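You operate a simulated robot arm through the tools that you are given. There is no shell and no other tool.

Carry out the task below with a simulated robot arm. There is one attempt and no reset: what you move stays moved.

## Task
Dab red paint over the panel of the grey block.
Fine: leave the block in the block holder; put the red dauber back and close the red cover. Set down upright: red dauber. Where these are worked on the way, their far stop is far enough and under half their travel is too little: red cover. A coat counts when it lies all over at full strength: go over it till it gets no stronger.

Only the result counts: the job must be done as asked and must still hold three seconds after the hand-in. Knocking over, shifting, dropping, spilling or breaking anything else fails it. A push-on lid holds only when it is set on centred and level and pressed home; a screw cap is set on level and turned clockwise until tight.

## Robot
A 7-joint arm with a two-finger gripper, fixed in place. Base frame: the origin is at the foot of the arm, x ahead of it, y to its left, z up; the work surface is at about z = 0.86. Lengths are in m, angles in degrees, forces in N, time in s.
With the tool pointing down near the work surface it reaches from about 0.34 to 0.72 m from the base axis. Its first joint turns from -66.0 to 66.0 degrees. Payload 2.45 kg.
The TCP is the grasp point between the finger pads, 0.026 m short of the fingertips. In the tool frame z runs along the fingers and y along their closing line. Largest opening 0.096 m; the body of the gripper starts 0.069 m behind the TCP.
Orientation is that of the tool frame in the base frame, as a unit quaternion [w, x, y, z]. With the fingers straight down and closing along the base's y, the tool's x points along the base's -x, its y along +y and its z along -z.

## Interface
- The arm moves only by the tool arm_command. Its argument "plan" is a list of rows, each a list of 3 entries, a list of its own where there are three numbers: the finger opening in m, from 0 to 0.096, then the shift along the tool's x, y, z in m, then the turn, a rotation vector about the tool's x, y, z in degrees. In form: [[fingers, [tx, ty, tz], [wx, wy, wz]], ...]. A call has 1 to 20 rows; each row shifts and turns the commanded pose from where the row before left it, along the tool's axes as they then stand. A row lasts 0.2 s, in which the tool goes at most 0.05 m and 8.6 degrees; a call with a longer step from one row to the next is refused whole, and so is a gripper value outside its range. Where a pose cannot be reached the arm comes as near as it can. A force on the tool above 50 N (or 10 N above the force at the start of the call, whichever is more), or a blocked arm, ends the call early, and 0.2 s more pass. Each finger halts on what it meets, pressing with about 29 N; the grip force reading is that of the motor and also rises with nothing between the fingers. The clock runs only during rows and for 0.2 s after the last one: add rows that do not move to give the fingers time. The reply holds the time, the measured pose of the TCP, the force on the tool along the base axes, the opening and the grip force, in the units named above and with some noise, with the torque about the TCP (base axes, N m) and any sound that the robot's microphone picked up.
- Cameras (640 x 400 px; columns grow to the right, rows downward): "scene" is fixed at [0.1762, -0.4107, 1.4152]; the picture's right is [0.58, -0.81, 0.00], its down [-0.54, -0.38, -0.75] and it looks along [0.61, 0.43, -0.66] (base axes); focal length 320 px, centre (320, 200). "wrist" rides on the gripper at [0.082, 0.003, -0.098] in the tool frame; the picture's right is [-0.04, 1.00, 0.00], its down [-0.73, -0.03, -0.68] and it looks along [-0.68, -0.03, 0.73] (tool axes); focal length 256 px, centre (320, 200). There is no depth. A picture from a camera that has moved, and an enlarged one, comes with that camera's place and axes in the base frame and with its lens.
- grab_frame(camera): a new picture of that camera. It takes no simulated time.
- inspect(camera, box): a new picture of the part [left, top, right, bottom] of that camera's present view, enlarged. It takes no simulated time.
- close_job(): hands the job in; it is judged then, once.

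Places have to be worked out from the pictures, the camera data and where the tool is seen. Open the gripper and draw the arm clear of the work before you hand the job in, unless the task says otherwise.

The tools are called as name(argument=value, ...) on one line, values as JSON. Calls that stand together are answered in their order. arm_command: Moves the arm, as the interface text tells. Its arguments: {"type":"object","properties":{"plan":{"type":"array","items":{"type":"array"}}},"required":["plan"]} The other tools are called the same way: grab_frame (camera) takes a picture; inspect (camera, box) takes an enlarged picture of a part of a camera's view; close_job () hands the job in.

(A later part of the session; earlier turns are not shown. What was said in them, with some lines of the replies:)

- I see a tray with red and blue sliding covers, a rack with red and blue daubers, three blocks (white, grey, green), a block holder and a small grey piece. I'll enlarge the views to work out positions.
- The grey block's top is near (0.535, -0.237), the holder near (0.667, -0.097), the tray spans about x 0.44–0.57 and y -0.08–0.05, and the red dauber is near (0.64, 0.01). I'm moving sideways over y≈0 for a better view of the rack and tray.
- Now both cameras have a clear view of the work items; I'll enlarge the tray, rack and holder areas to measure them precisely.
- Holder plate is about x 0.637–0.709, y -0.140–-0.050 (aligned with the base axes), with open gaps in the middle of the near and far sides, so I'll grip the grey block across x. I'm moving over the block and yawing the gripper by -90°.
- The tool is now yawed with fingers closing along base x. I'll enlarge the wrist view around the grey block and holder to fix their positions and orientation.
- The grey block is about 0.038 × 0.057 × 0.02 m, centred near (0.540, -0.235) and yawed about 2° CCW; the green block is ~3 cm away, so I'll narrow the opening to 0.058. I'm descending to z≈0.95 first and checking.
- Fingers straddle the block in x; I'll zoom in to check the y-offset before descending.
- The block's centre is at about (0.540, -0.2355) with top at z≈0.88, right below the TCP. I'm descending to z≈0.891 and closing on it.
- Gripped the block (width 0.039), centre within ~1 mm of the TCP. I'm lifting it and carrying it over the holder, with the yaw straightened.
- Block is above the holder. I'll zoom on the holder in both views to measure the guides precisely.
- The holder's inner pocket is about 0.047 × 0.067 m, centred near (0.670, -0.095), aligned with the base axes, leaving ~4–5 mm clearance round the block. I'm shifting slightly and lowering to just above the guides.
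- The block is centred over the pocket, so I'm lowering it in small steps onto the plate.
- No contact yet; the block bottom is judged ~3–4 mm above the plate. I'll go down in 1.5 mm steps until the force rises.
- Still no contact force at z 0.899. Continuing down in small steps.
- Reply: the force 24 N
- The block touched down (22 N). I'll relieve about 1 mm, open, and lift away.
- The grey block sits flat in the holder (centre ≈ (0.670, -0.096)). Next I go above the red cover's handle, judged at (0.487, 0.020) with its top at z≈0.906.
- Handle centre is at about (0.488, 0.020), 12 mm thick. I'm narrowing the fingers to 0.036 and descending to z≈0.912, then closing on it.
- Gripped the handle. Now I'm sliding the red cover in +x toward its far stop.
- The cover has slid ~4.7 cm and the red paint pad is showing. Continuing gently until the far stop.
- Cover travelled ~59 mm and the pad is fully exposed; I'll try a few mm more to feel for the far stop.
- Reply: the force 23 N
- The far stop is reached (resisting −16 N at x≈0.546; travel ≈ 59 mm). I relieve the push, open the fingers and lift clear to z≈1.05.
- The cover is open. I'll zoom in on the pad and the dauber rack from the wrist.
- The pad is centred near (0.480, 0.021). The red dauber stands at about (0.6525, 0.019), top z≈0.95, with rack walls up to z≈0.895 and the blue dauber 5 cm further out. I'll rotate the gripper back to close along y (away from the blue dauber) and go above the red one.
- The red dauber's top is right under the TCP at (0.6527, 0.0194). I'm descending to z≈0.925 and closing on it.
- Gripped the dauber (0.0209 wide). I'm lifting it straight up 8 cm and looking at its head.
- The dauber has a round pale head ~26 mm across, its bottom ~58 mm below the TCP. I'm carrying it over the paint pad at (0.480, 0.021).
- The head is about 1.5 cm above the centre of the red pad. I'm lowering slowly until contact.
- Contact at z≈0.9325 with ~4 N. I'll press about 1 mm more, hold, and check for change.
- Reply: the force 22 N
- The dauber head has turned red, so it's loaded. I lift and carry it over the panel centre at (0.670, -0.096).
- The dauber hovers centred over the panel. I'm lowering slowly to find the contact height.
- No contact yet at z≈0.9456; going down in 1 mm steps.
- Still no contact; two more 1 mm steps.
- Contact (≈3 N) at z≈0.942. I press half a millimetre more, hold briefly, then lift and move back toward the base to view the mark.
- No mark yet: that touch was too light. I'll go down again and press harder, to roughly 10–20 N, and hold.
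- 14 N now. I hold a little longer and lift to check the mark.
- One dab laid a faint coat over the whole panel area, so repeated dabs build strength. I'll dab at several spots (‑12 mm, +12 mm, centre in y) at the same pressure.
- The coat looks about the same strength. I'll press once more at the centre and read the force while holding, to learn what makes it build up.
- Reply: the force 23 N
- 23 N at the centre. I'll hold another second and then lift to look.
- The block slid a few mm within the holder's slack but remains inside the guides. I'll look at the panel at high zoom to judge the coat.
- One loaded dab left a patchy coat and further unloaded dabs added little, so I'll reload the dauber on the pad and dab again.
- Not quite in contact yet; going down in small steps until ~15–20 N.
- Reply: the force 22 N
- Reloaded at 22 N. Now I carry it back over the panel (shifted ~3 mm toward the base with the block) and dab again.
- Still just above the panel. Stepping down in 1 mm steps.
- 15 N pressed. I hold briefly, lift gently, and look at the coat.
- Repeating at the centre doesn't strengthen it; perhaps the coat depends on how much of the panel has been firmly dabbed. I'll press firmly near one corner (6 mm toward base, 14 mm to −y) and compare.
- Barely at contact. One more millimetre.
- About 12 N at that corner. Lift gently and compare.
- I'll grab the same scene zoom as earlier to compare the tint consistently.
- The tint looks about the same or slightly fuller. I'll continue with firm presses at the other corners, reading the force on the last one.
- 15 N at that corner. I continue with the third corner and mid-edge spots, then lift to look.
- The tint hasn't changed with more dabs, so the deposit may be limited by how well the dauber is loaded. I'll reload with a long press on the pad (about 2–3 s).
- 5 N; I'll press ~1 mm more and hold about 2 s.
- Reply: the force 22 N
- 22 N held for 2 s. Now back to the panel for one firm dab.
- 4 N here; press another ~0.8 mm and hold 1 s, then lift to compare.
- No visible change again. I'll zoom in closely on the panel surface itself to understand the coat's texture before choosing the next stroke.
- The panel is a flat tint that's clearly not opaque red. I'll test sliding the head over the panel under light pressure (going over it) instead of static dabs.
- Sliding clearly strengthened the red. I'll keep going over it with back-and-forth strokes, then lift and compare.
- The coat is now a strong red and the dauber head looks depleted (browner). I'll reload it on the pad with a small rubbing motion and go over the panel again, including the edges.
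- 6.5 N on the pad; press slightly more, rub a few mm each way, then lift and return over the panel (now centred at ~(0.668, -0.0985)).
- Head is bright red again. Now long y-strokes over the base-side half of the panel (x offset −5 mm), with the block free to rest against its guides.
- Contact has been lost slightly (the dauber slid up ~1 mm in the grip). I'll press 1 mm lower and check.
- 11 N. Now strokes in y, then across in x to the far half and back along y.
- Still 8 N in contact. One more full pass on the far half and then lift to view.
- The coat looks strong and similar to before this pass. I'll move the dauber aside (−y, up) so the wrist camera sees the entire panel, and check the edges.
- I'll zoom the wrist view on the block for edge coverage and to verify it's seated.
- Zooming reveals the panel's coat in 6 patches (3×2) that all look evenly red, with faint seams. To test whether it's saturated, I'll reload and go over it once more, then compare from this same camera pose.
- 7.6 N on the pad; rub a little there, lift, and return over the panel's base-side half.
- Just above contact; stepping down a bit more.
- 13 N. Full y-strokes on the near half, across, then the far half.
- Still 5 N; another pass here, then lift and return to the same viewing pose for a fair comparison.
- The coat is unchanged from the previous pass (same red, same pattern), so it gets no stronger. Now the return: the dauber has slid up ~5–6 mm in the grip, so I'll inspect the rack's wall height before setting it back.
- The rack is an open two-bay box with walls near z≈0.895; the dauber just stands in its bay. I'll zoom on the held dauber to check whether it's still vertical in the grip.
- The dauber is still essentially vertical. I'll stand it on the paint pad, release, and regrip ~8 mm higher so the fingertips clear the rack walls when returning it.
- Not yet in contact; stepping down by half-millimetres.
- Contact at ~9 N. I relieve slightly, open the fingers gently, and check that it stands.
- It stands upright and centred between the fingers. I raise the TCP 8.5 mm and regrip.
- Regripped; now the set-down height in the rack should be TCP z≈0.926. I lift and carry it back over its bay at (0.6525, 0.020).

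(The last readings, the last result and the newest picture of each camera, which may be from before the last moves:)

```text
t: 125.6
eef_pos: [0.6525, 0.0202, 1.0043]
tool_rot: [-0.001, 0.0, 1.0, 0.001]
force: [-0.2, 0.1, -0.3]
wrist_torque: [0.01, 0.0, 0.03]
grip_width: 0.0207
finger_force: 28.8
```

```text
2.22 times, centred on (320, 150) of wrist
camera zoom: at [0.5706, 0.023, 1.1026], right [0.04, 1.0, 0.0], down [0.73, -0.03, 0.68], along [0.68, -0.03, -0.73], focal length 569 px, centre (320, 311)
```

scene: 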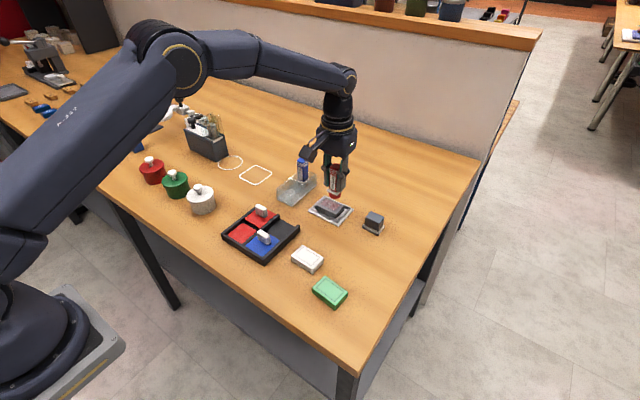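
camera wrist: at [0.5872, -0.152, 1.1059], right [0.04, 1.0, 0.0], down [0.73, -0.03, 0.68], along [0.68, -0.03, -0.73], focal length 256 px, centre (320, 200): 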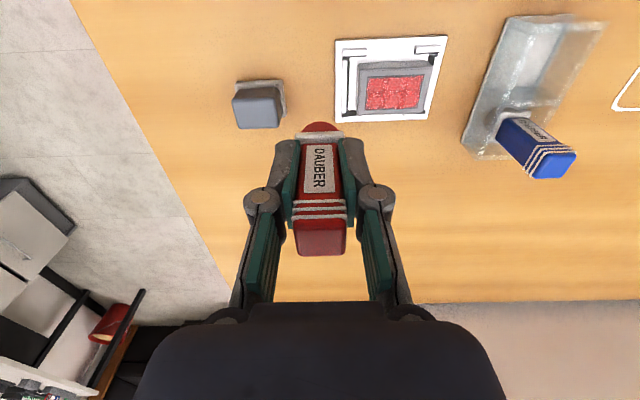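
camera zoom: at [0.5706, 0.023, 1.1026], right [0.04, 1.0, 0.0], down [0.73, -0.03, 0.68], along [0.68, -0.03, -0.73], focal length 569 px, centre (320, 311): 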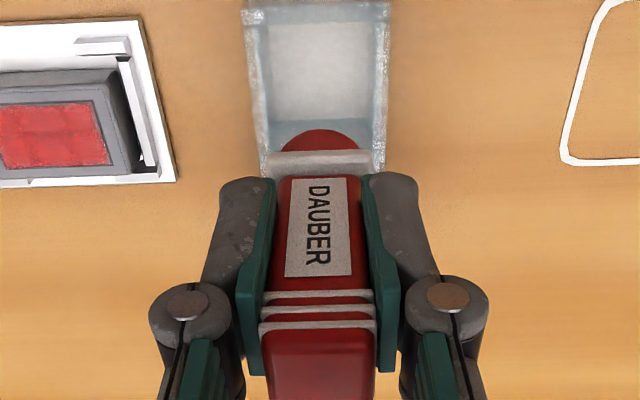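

The dauber sits ~4–5 mm toward +x relative to the TCP now, so I shift the TCP −4.5 mm in x and lower it into the bay to just above the floor.

arm_command(plan=[[0.012, [0.0045, 0, 0], [0, 0, 0]], [0.012, [0, 0, 0.035], [0, 0, 0]], [0.012, [0, 0, 0.03], [0, 0, 0]], [0.012, [0, 0, 0.009], [0, 0, 0]], [0.012, [0, 0, 0], [0, 0, 0]]])

inspect(camera="scene", box=[265, 145, 335, 210])

inspect(camera="wrist", box=[230, 60, 410, 240])

```text
t: 126.8
eef_pos: [0.6473, 0.0196, 0.9309]
tool_rot: [0.0, 0.0, 1.0, 0.001]
force: [0.5, 0.2, 0.1]
wrist_torque: [0.0, -0.01, 0.03]
grip_width: 0.0204
finger_force: 28.8
```

```text
6.15 times, centred on (300, 178) of scene
camera zoom: at [0.1762, -0.4107, 1.4152], right [0.58, -0.81, 0.0], down [-0.54, -0.38, -0.75], along [0.61, 0.43, -0.66], focal length 1966 px, centre (443, 338)
```

zoom: 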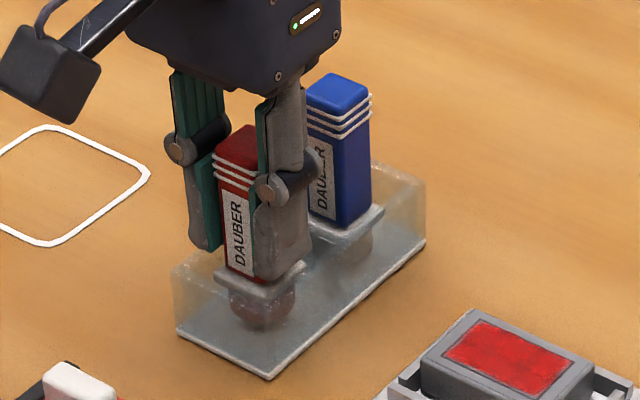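

```text
2.22 times, centred on (320, 150) of wrist
camera zoom: at [0.5652, 0.0223, 1.028], right [0.04, 1.0, 0.0], down [0.73, -0.03, 0.68], along [0.68, -0.03, -0.73], focal length 569 px, centre (320, 311)
```

zoom: 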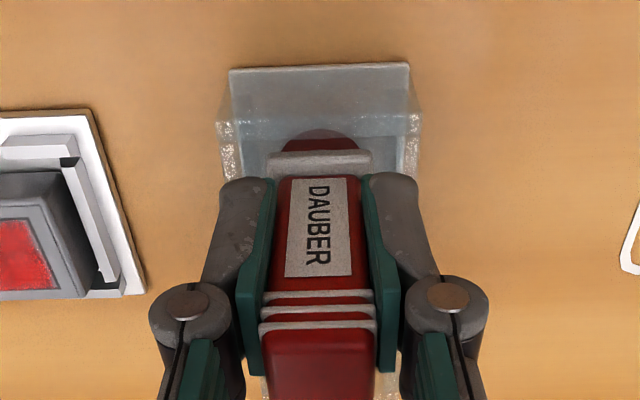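

The head is inside its bay. Lowering in 1 mm steps to touch the floor.

arm_command(plan=[[0.012, [0, 0, 0.0015], [0, 0, 0]], [0.012, [0, 0, 0.0015], [0, 0, 0]], [0.012, [0, 0, 0.001], [0, 0, 0]], [0.012, [0, 0, 0], [0, 0, 0]]])

```text
t: 127.8
eef_pos: [0.6476, 0.02, 0.9271]
tool_rot: [0.0, 0.0, 1.0, 0.0]
force: [0.0, 0.8, -1.2]
wrist_torque: [-0.04, -0.01, -0.01]
grip_width: 0.0207
finger_force: 29.0
```

arm_command(plan=[[0.012, [0, 0, 0.0008], [0, 0, 0]], [0.012, [0, 0, 0.0007], [0, 0, 0]], [0.012, [0, 0, 0], [0, 0, 0]]])

```text
t: 128.6
eef_pos: [0.6475, 0.0202, 0.9259]
tool_rot: [0.0, 0.0, 1.0, 0.0]
force: [-1.4, 0.3, 1.9]
wrist_torque: [-0.02, 0.04, 0.02]
grip_width: 0.0206
finger_force: 28.9
```

Slight contact (~2 N). Half a millimetre more to confirm, then release.

arm_command(plan=[[0.012, [0, 0, 0.0005], [0, 0, 0]], [0.012, [0, 0, 0], [0, 0, 0]]])

```text
t: 129.2
eef_pos: [0.6482, 0.0206, 0.9259]
tool_rot: [0.001, 0.001, 1.0, 0.001]
force: [-2.6, 0.2, 7.7]
wrist_torque: [0.02, 0.12, 0.0]
grip_width: 0.0209
finger_force: 29.4
```

Floor contact confirmed (7.7 N). I relieve a bit, open gently, and look before lifting.

arm_command(plan=[[0.012, [0, 0, -0.0004], [0, 0, 0]], [0.022, [0, 0, 0], [0, 0, 0]], [0.024, [0, 0, 0], [0, 0, 0]], [0.028, [0, 0, 0], [0, 0, 0]], [0.034, [0, 0, 0], [0, 0, 0]], [0.034, [0, 0, 0], [0, 0, 0]]])

inspect(camera="scene", box=[265, 145, 335, 210])

inspect(camera="wrist", box=[230, 60, 410, 240])

```text
t: 130.6
eef_pos: [0.6475, 0.0205, 0.9249]
tool_rot: [0.0, 0.0, 1.0, -0.001]
force: [-0.5, 0.8, 0.2]
wrist_torque: [0.02, 0.0, -0.01]
grip_width: 0.0339
finger_force: 0.2
```

```text
6.15 times, centred on (300, 178) of scene
camera zoom: at [0.1762, -0.4107, 1.4152], right [0.58, -0.81, 0.0], down [-0.54, -0.38, -0.75], along [0.61, 0.43, -0.66], focal length 1966 px, centre (443, 338)
```

zoom: 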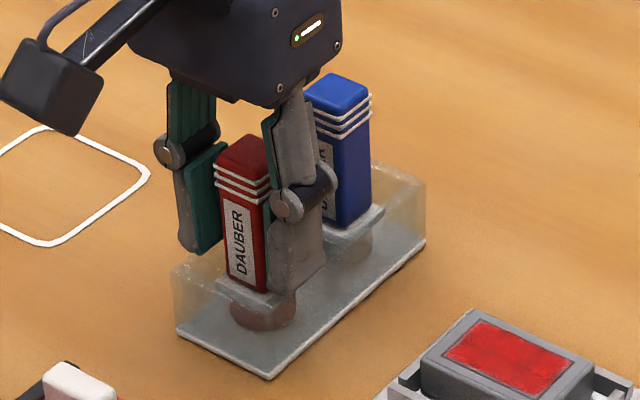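

```text
2.22 times, centred on (320, 150) of wrist
camera zoom: at [0.566, 0.0225, 1.0224], right [0.04, 1.0, 0.0], down [0.73, -0.03, 0.68], along [0.68, -0.03, -0.73], focal length 569 px, centre (320, 311)
```

zoom: 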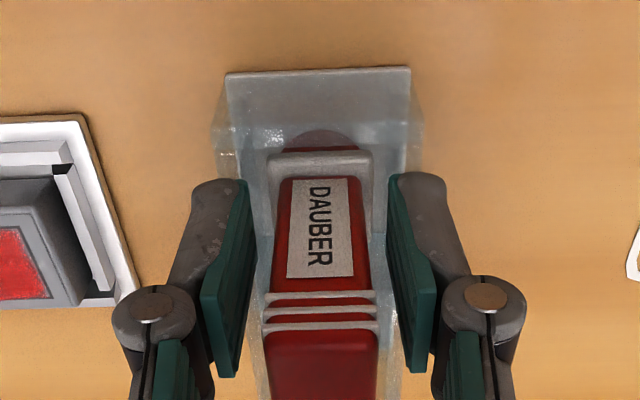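

It stands upright in its bay. Lifting straight up, clear of the dauber.

arm_command(plan=[[0.038, [0, 0, 0], [0, 0, 0]], [0.038, [0, 0, -0.015], [0, 0, 0]], [0.038, [0, 0, -0.03], [0, 0, 0]], [0.038, [0, 0, -0.04], [0, 0, 0]], [0.038, [0, 0, -0.045], [0, 0, 0]], [0.038, [0, 0, 0], [0, 0, 0]]])

inspect(camera="scene", box=[265, 145, 335, 210])

inspect(camera="wrist", box=[230, 40, 410, 200])

```text
t: 132.0
eef_pos: [0.6477, 0.0201, 1.0562]
tool_rot: [0.0, 0.0, 1.0, 0.0]
force: [1.4, -0.2, 0.2]
wrist_torque: [-0.01, 0.03, 0.04]
grip_width: 0.038
finger_force: 0.0
```

```text
6.15 times, centred on (300, 178) of scene
camera zoom: at [0.1762, -0.4107, 1.4152], right [0.58, -0.81, 0.0], down [-0.54, -0.38, -0.75], along [0.61, 0.43, -0.66], focal length 1966 px, centre (443, 338)
```

zoom: 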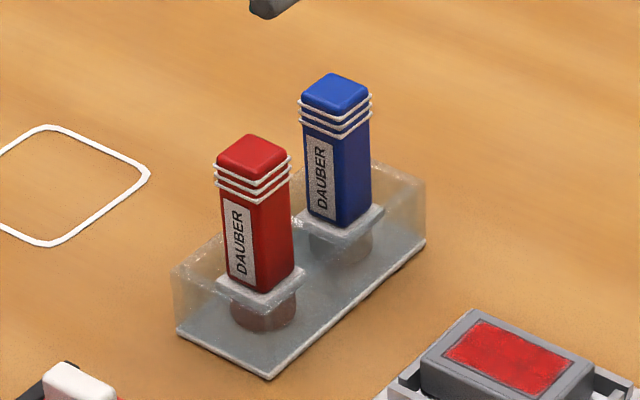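

```text
2.50 times, centred on (320, 120) of wrist
camera zoom: at [0.566, 0.0226, 1.1535], right [0.04, 1.0, 0.0], down [0.73, -0.03, 0.68], along [0.68, -0.03, -0.73], focal length 640 px, centre (320, 400)
```

zoom: 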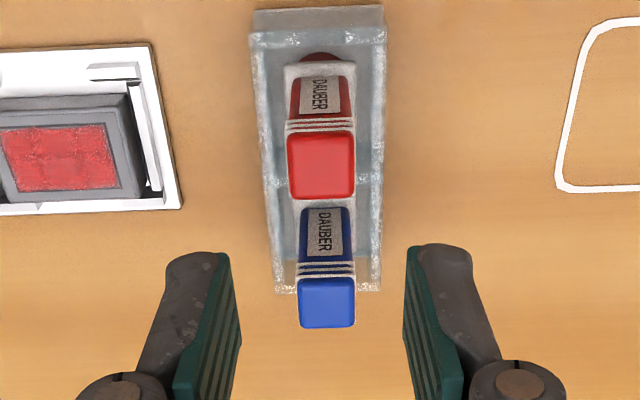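

The red dauber is back upright at its original spot (0.652, 0.019). Now I go above the red cover's handle at about (0.546, 0.020) and yaw −90° to grip it.

arm_command(plan=[[0.036, [0.034, 0, 0], [0, 0, 0]], [0.036, [0.034, 0, 0], [0, 0, 0]], [0.036, [0.034, 0, 0], [0, 0, 0]], [0.036, [0, 0, 0], [0, 0, -8.2]], [0.036, [0, 0, 0], [0, 0, -8.2]], [0.036, [0, 0, 0], [0, 0, -8.2]], [0.036, [0, 0, 0], [0, 0, -8.2]], [0.036, [0, 0, 0], [0, 0, -8.2]], [0.036, [0, 0, 0], [0, 0, -8.2]], [0.036, [0, 0, 0], [0, 0, -8.2]], [0.036, [0, 0, 0], [0, 0, -8.2]], [0.036, [0, 0, 0], [0, 0, -8.2]], [0.036, [0, 0, 0], [0, 0, -8.2]], [0.036, [0, 0, 0], [0, 0, -8.0]], [0.036, [0, 0, 0.03], [0, 0, 0]], [0.036, [0, 0, 0], [0, 0, 0]]])

inspect(camera="wrist", box=[230, 20, 410, 180])

inspect(camera="scene", box=[210, 170, 310, 270])

```text
t: 135.4
eef_pos: [0.5458, 0.0189, 1.0243]
tool_rot: [0.0, -0.707, 0.707, 0.0]
force: [-1.1, -0.7, -0.6]
wrist_torque: [-0.01, -0.01, 0.01]
grip_width: 0.0359
finger_force: 0.0
```

```text
2.50 times, centred on (320, 100) of wrist
camera zoom: at [0.5424, -0.0622, 1.1224], right [-1.0, 0.04, 0.0], down [0.03, 0.73, 0.68], along [0.03, 0.68, -0.73], focal length 640 px, centre (320, 450)
```

zoom: 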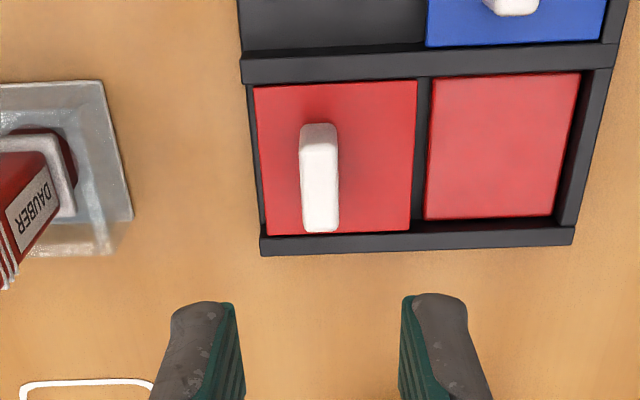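

```text
4.00 times, centred on (260, 220) of scene
camera zoom: at [0.1762, -0.4107, 1.4152], right [0.58, -0.81, 0.0], down [-0.54, -0.38, -0.75], along [0.61, 0.43, -0.66], focal length 1278 px, centre (560, 120)
```

zoom: 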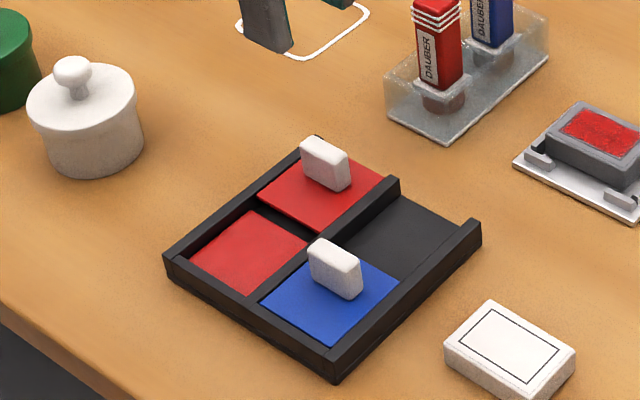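

The handle is right below the TCP at (0.546, 0.019). Descend to z≈0.9125 and close.

arm_command(plan=[[0.036, [-0.0005, 0, 0.04], [0, 0, 0]], [0.036, [0, 0, 0.04], [0, 0, 0]], [0.036, [0, 0, 0.02], [0, 0, 0]], [0.036, [0, 0, 0.012], [0, 0, 0]], [0.036, [0, 0, 0], [0, 0, 0]], [0.004, [0, 0, 0], [0, 0, 0]], [0.004, [0, 0, 0], [0, 0, 0]], [0.004, [0, 0, 0], [0, 0, 0]], [0.004, [0, 0, 0], [0, 0, 0]]])

```text
t: 137.4
eef_pos: [0.5457, 0.0195, 0.9127]
tool_rot: [0.0, 0.707, -0.707, 0.0]
force: [1.3, 1.0, -5.7]
wrist_torque: [0.01, -0.05, 0.01]
grip_width: 0.0124
finger_force: 39.0
```

The handle is gripped (0.0124). Now sliding the cover back toward −x.

arm_command(plan=[[0.004, [0, 0.008, 0.0005], [0, 0, 0]], [0.004, [0, 0.01, 0], [0, 0, 0]], [0.004, [0, 0.01, 0], [0, 0, 0]], [0.004, [0, 0.01, 0], [0, 0, 0]], [0.004, [0, 0.01, 0], [0, 0, 0]], [0.004, [0, 0.005, 0], [0, 0, 0]], [0.004, [0, 0, 0], [0, 0, 0]]])

inspect(camera="scene", box=[210, 170, 310, 270])

```text
t: 139.0
eef_pos: [0.4911, 0.0193, 0.9113]
tool_rot: [-0.001, -0.706, 0.708, -0.001]
force: [-2.9, -9.9, 13.5]
wrist_torque: [-0.5, 0.03, 0.03]
grip_width: 0.0122
finger_force: 39.2
```

```text
4.00 times, centred on (260, 220) of scene
camera zoom: at [0.176, -0.411, 1.4151], right [0.58, -0.81, 0.0], down [-0.54, -0.38, -0.75], along [0.61, 0.43, -0.66], focal length 1278 px, centre (560, 120)
```

zoom: 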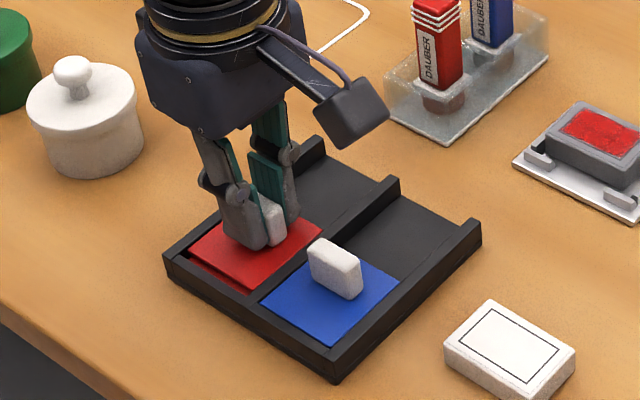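

Almost closed (x 0.491; closed was ~0.487). Continuing in small steps to its stop.

arm_command(plan=[[0.004, [0, 0.0015, -0.0005], [0, 0, 0]], [0.004, [0, 0.0015, 0], [0, 0, 0]], [0.004, [0, 0.0015, 0], [0, 0, 0]], [0.004, [0, 0.0015, 0], [0, 0, 0]], [0.004, [0, 0, 0], [0, 0, 0]]])

inspect(camera="scene", box=[210, 170, 310, 270])

```text
t: 140.2
eef_pos: [0.4874, 0.0196, 0.9106]
tool_rot: [0.0, -0.706, 0.708, 0.0]
force: [7.1, -14.7, -15.7]
wrist_torque: [-0.42, -0.21, 0.02]
grip_width: 0.0122
finger_force: 39.4
```

```text
4.00 times, centred on (260, 220) of scene
camera zoom: at [0.1767, -0.4111, 1.415], right [0.58, -0.81, 0.0], down [-0.54, -0.38, -0.75], along [0.61, 0.43, -0.66], focal length 1278 px, centre (560, 120)
```

zoom: 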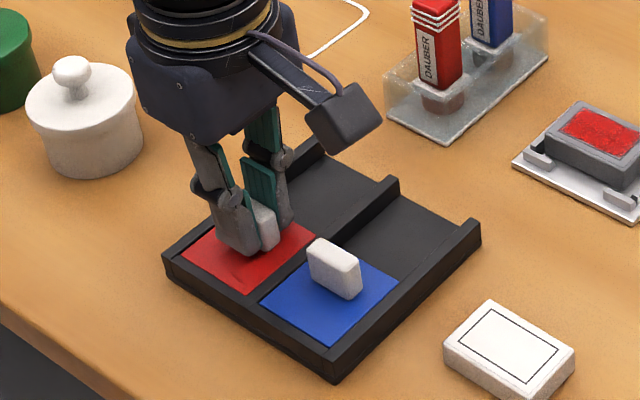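

The cover is closed against its stop (x≈0.487). I relieve the side load slightly, open the fingers, and lift away.

arm_command(plan=[[0.004, [0.0006, -0.0005, 0.0005], [0, 0, 0]], [0.018, [0, 0, 0], [0, 0, 0]], [0.032, [0, 0, 0], [0, 0, 0]], [0.032, [0, 0, 0], [0, 0, 0]], [0.032, [0, 0, -0.015], [0, 0, 0]], [0.032, [0, 0, -0.035], [0, 0, 0]], [0.032, [0, 0, -0.05], [0, 0, 0]], [0.032, [0, 0, -0.05], [0, 0, 0]], [0.032, [0, 0, 0], [0, 0, 0]]])

inspect(camera="wrist", box=[230, 20, 410, 180])

inspect(camera="scene", box=[210, 170, 310, 270])

```text
t: 142.2
eef_pos: [0.4875, 0.0197, 1.0622]
tool_rot: [0.0, 0.707, -0.707, 0.0]
force: [0.2, -0.1, 0.2]
wrist_torque: [0.02, 0.03, 0.0]
grip_width: 0.0318
finger_force: 0.0
```

```text
2.50 times, centred on (320, 100) of wrist
camera zoom: at [0.4843, -0.0619, 1.1594], right [-1.0, 0.04, 0.0], down [0.03, 0.73, 0.68], along [0.03, 0.68, -0.73], focal length 640 px, centre (320, 450)
```

zoom: 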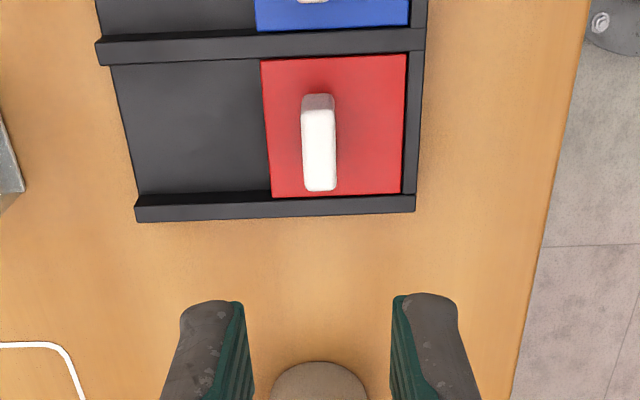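

```text
4.00 times, centred on (260, 220) of scene
camera zoom: at [0.1762, -0.4107, 1.4152], right [0.58, -0.81, 0.0], down [-0.54, -0.38, -0.75], along [0.61, 0.43, -0.66], focal length 1278 px, centre (560, 120)
```

zoom: 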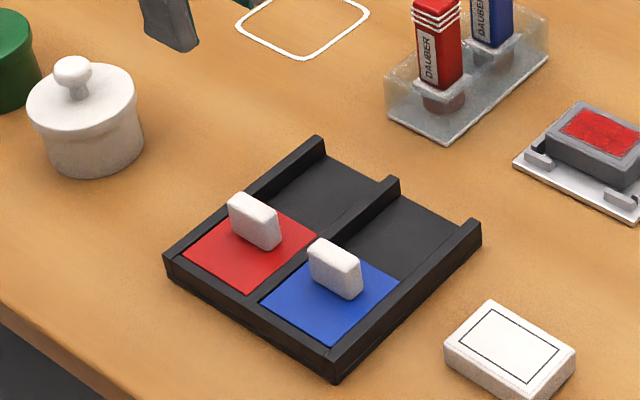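

The cover is closed just like at the start. Let me take a final close look at the panel, block seating, dauber and the whole scene, with the arm clear and opening the gripper.

arm_command(plan=[[0.09, [0, 0, -0.04], [0, 0, 0]], [0.09, [0.04, 0, -0.02], [0, 0, 0]], [0.09, [0.04, 0, 0], [0, 0, 0]], [0.09, [0.03, -0.03, 0], [0, 0, 0]], [0.09, [0.02, -0.04, 0], [0, 0, 0]], [0.09, [0, 0, 0], [0, 0, 0]], [0.09, [0, 0, 0], [0, 0, 0]]])

grab_frame(camera="wrist")

grab_frame(camera="scene")

inspect(camera="scene", box=[318, 196, 344, 214])

```text
t: 143.8
eef_pos: [0.5576, -0.111, 1.1226]
tool_rot: [0.0, -0.707, 0.707, 0.0]
force: [1.1, -0.3, -0.4]
wrist_torque: [-0.03, 0.04, 0.02]
grip_width: 0.0901
finger_force: 0.0
```

```text
taken
camera wrist: at [0.5541, -0.1931, 1.22], right [-1.0, 0.04, 0.0], down [0.03, 0.73, 0.68], along [0.03, 0.68, -0.73], focal length 256 px, centre (320, 200)
```

wrist: 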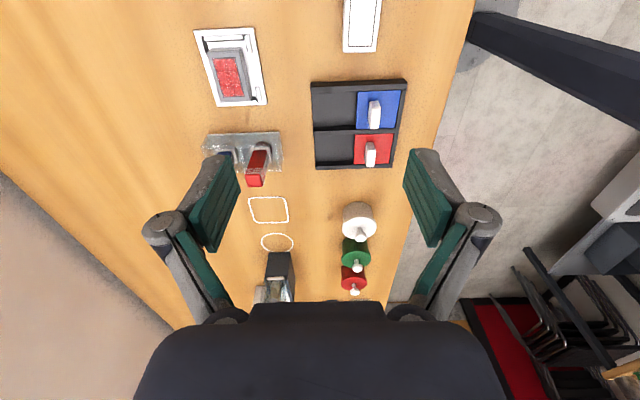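

```text
taken
```

scene: 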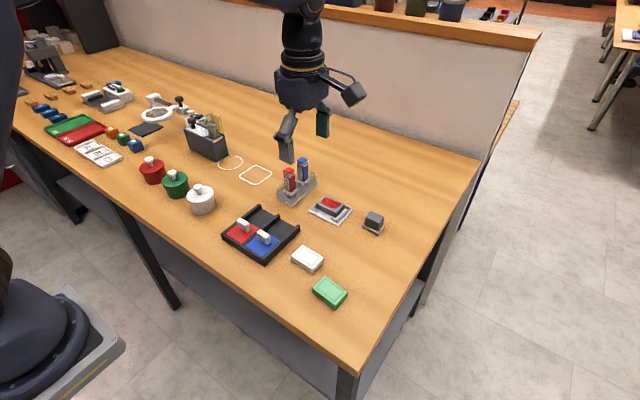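

```text
16.00 times, centred on (331, 205) of scene
camera zoom: at [0.1762, -0.4107, 1.4152], right [0.58, -0.81, 0.0], down [-0.54, -0.38, -0.75], along [0.61, 0.43, -0.66], focal length 5112 px, centre (144, 120)
```

zoom: 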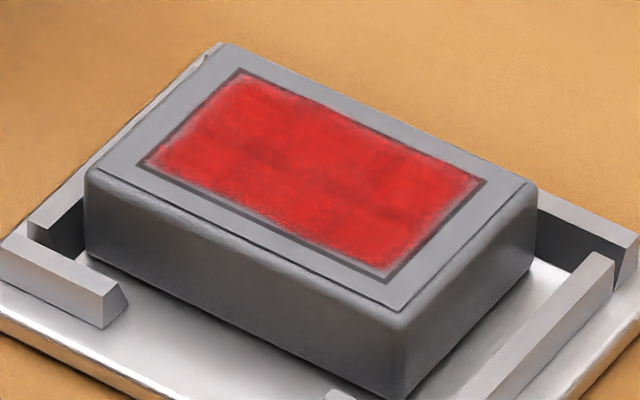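

Everything looks in place. One more enlarged wrist view of the panel for evenness of all patches.

inspect(camera="wrist", box=[200, 45, 260, 105])

inspect(camera="wrist", box=[190, 20, 300, 190])

```text
6.67 times, centred on (230, 75) of wrist
camera zoom: at [0.5541, -0.1931, 1.22], right [-1.0, 0.04, 0.0], down [0.03, 0.73, 0.68], along [0.03, 0.68, -0.73], focal length 1707 px, centre (920, 1033)
```

zoom: 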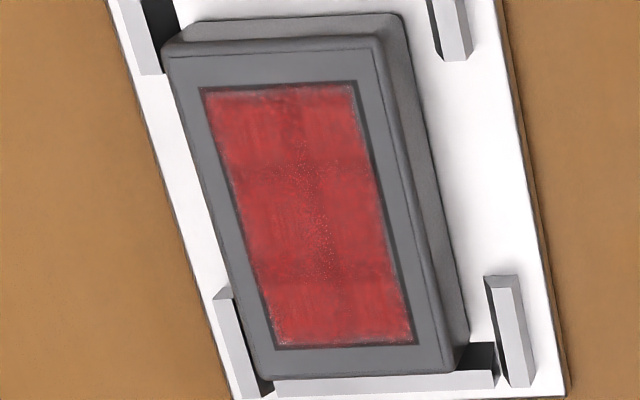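

```text
2.35 times, centred on (245, 105) of wrist
camera zoom: at [0.5541, -0.1931, 1.22], right [-1.0, 0.04, 0.0], down [0.03, 0.73, 0.68], along [0.03, 0.68, -0.73], focal length 602 px, centre (496, 424)
```

zoom: 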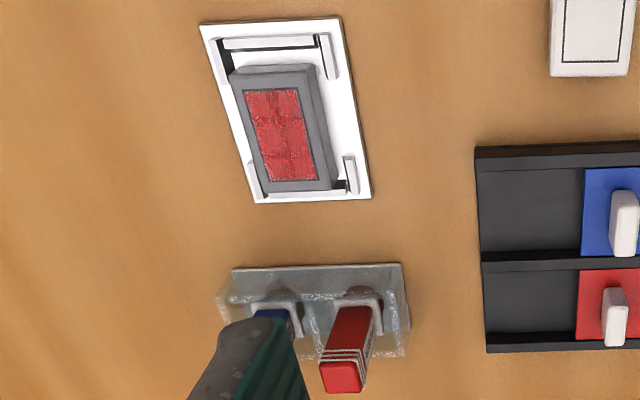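

All six patches are evenly red, and the strength hasn't changed since the extra passes. The block rests inside the holder's guides, the red dauber is upright in its bay and the red cover is closed. The gripper is open and clear, so I'm handing in the job.

close_job()

```text
The job is handed in.
```

I handed in the job with the grey block's panel coated red all over. It was accepted, but I haven't seen how it was judged.

- **Coat:** Pressing the dauber straight down only left a faint tint. Sliding it back and forth over the panel brought it to a strong red. I reloaded it and went over the panel twice more after that, and the colour didn't get any stronger. It looked even in all the close-up views.
- **Block:** It is in the block holder, inside the guides. The sliding pushed it a few millimetres to one side of the holder, but it stayed flat.
- **Red dauber:** It is back upright in its rack, within about a millimetre of where it started. It had slipped up in the grip while I was painting, so I stood it on the red paint pad and took a fresh hold before putting it back.
- **Red cover:** I opened it to its far stop, then slid it back to its closed stop.

The gripper is open and clear of the work. In the last pictures, nothing else on the table looked moved or spilled.
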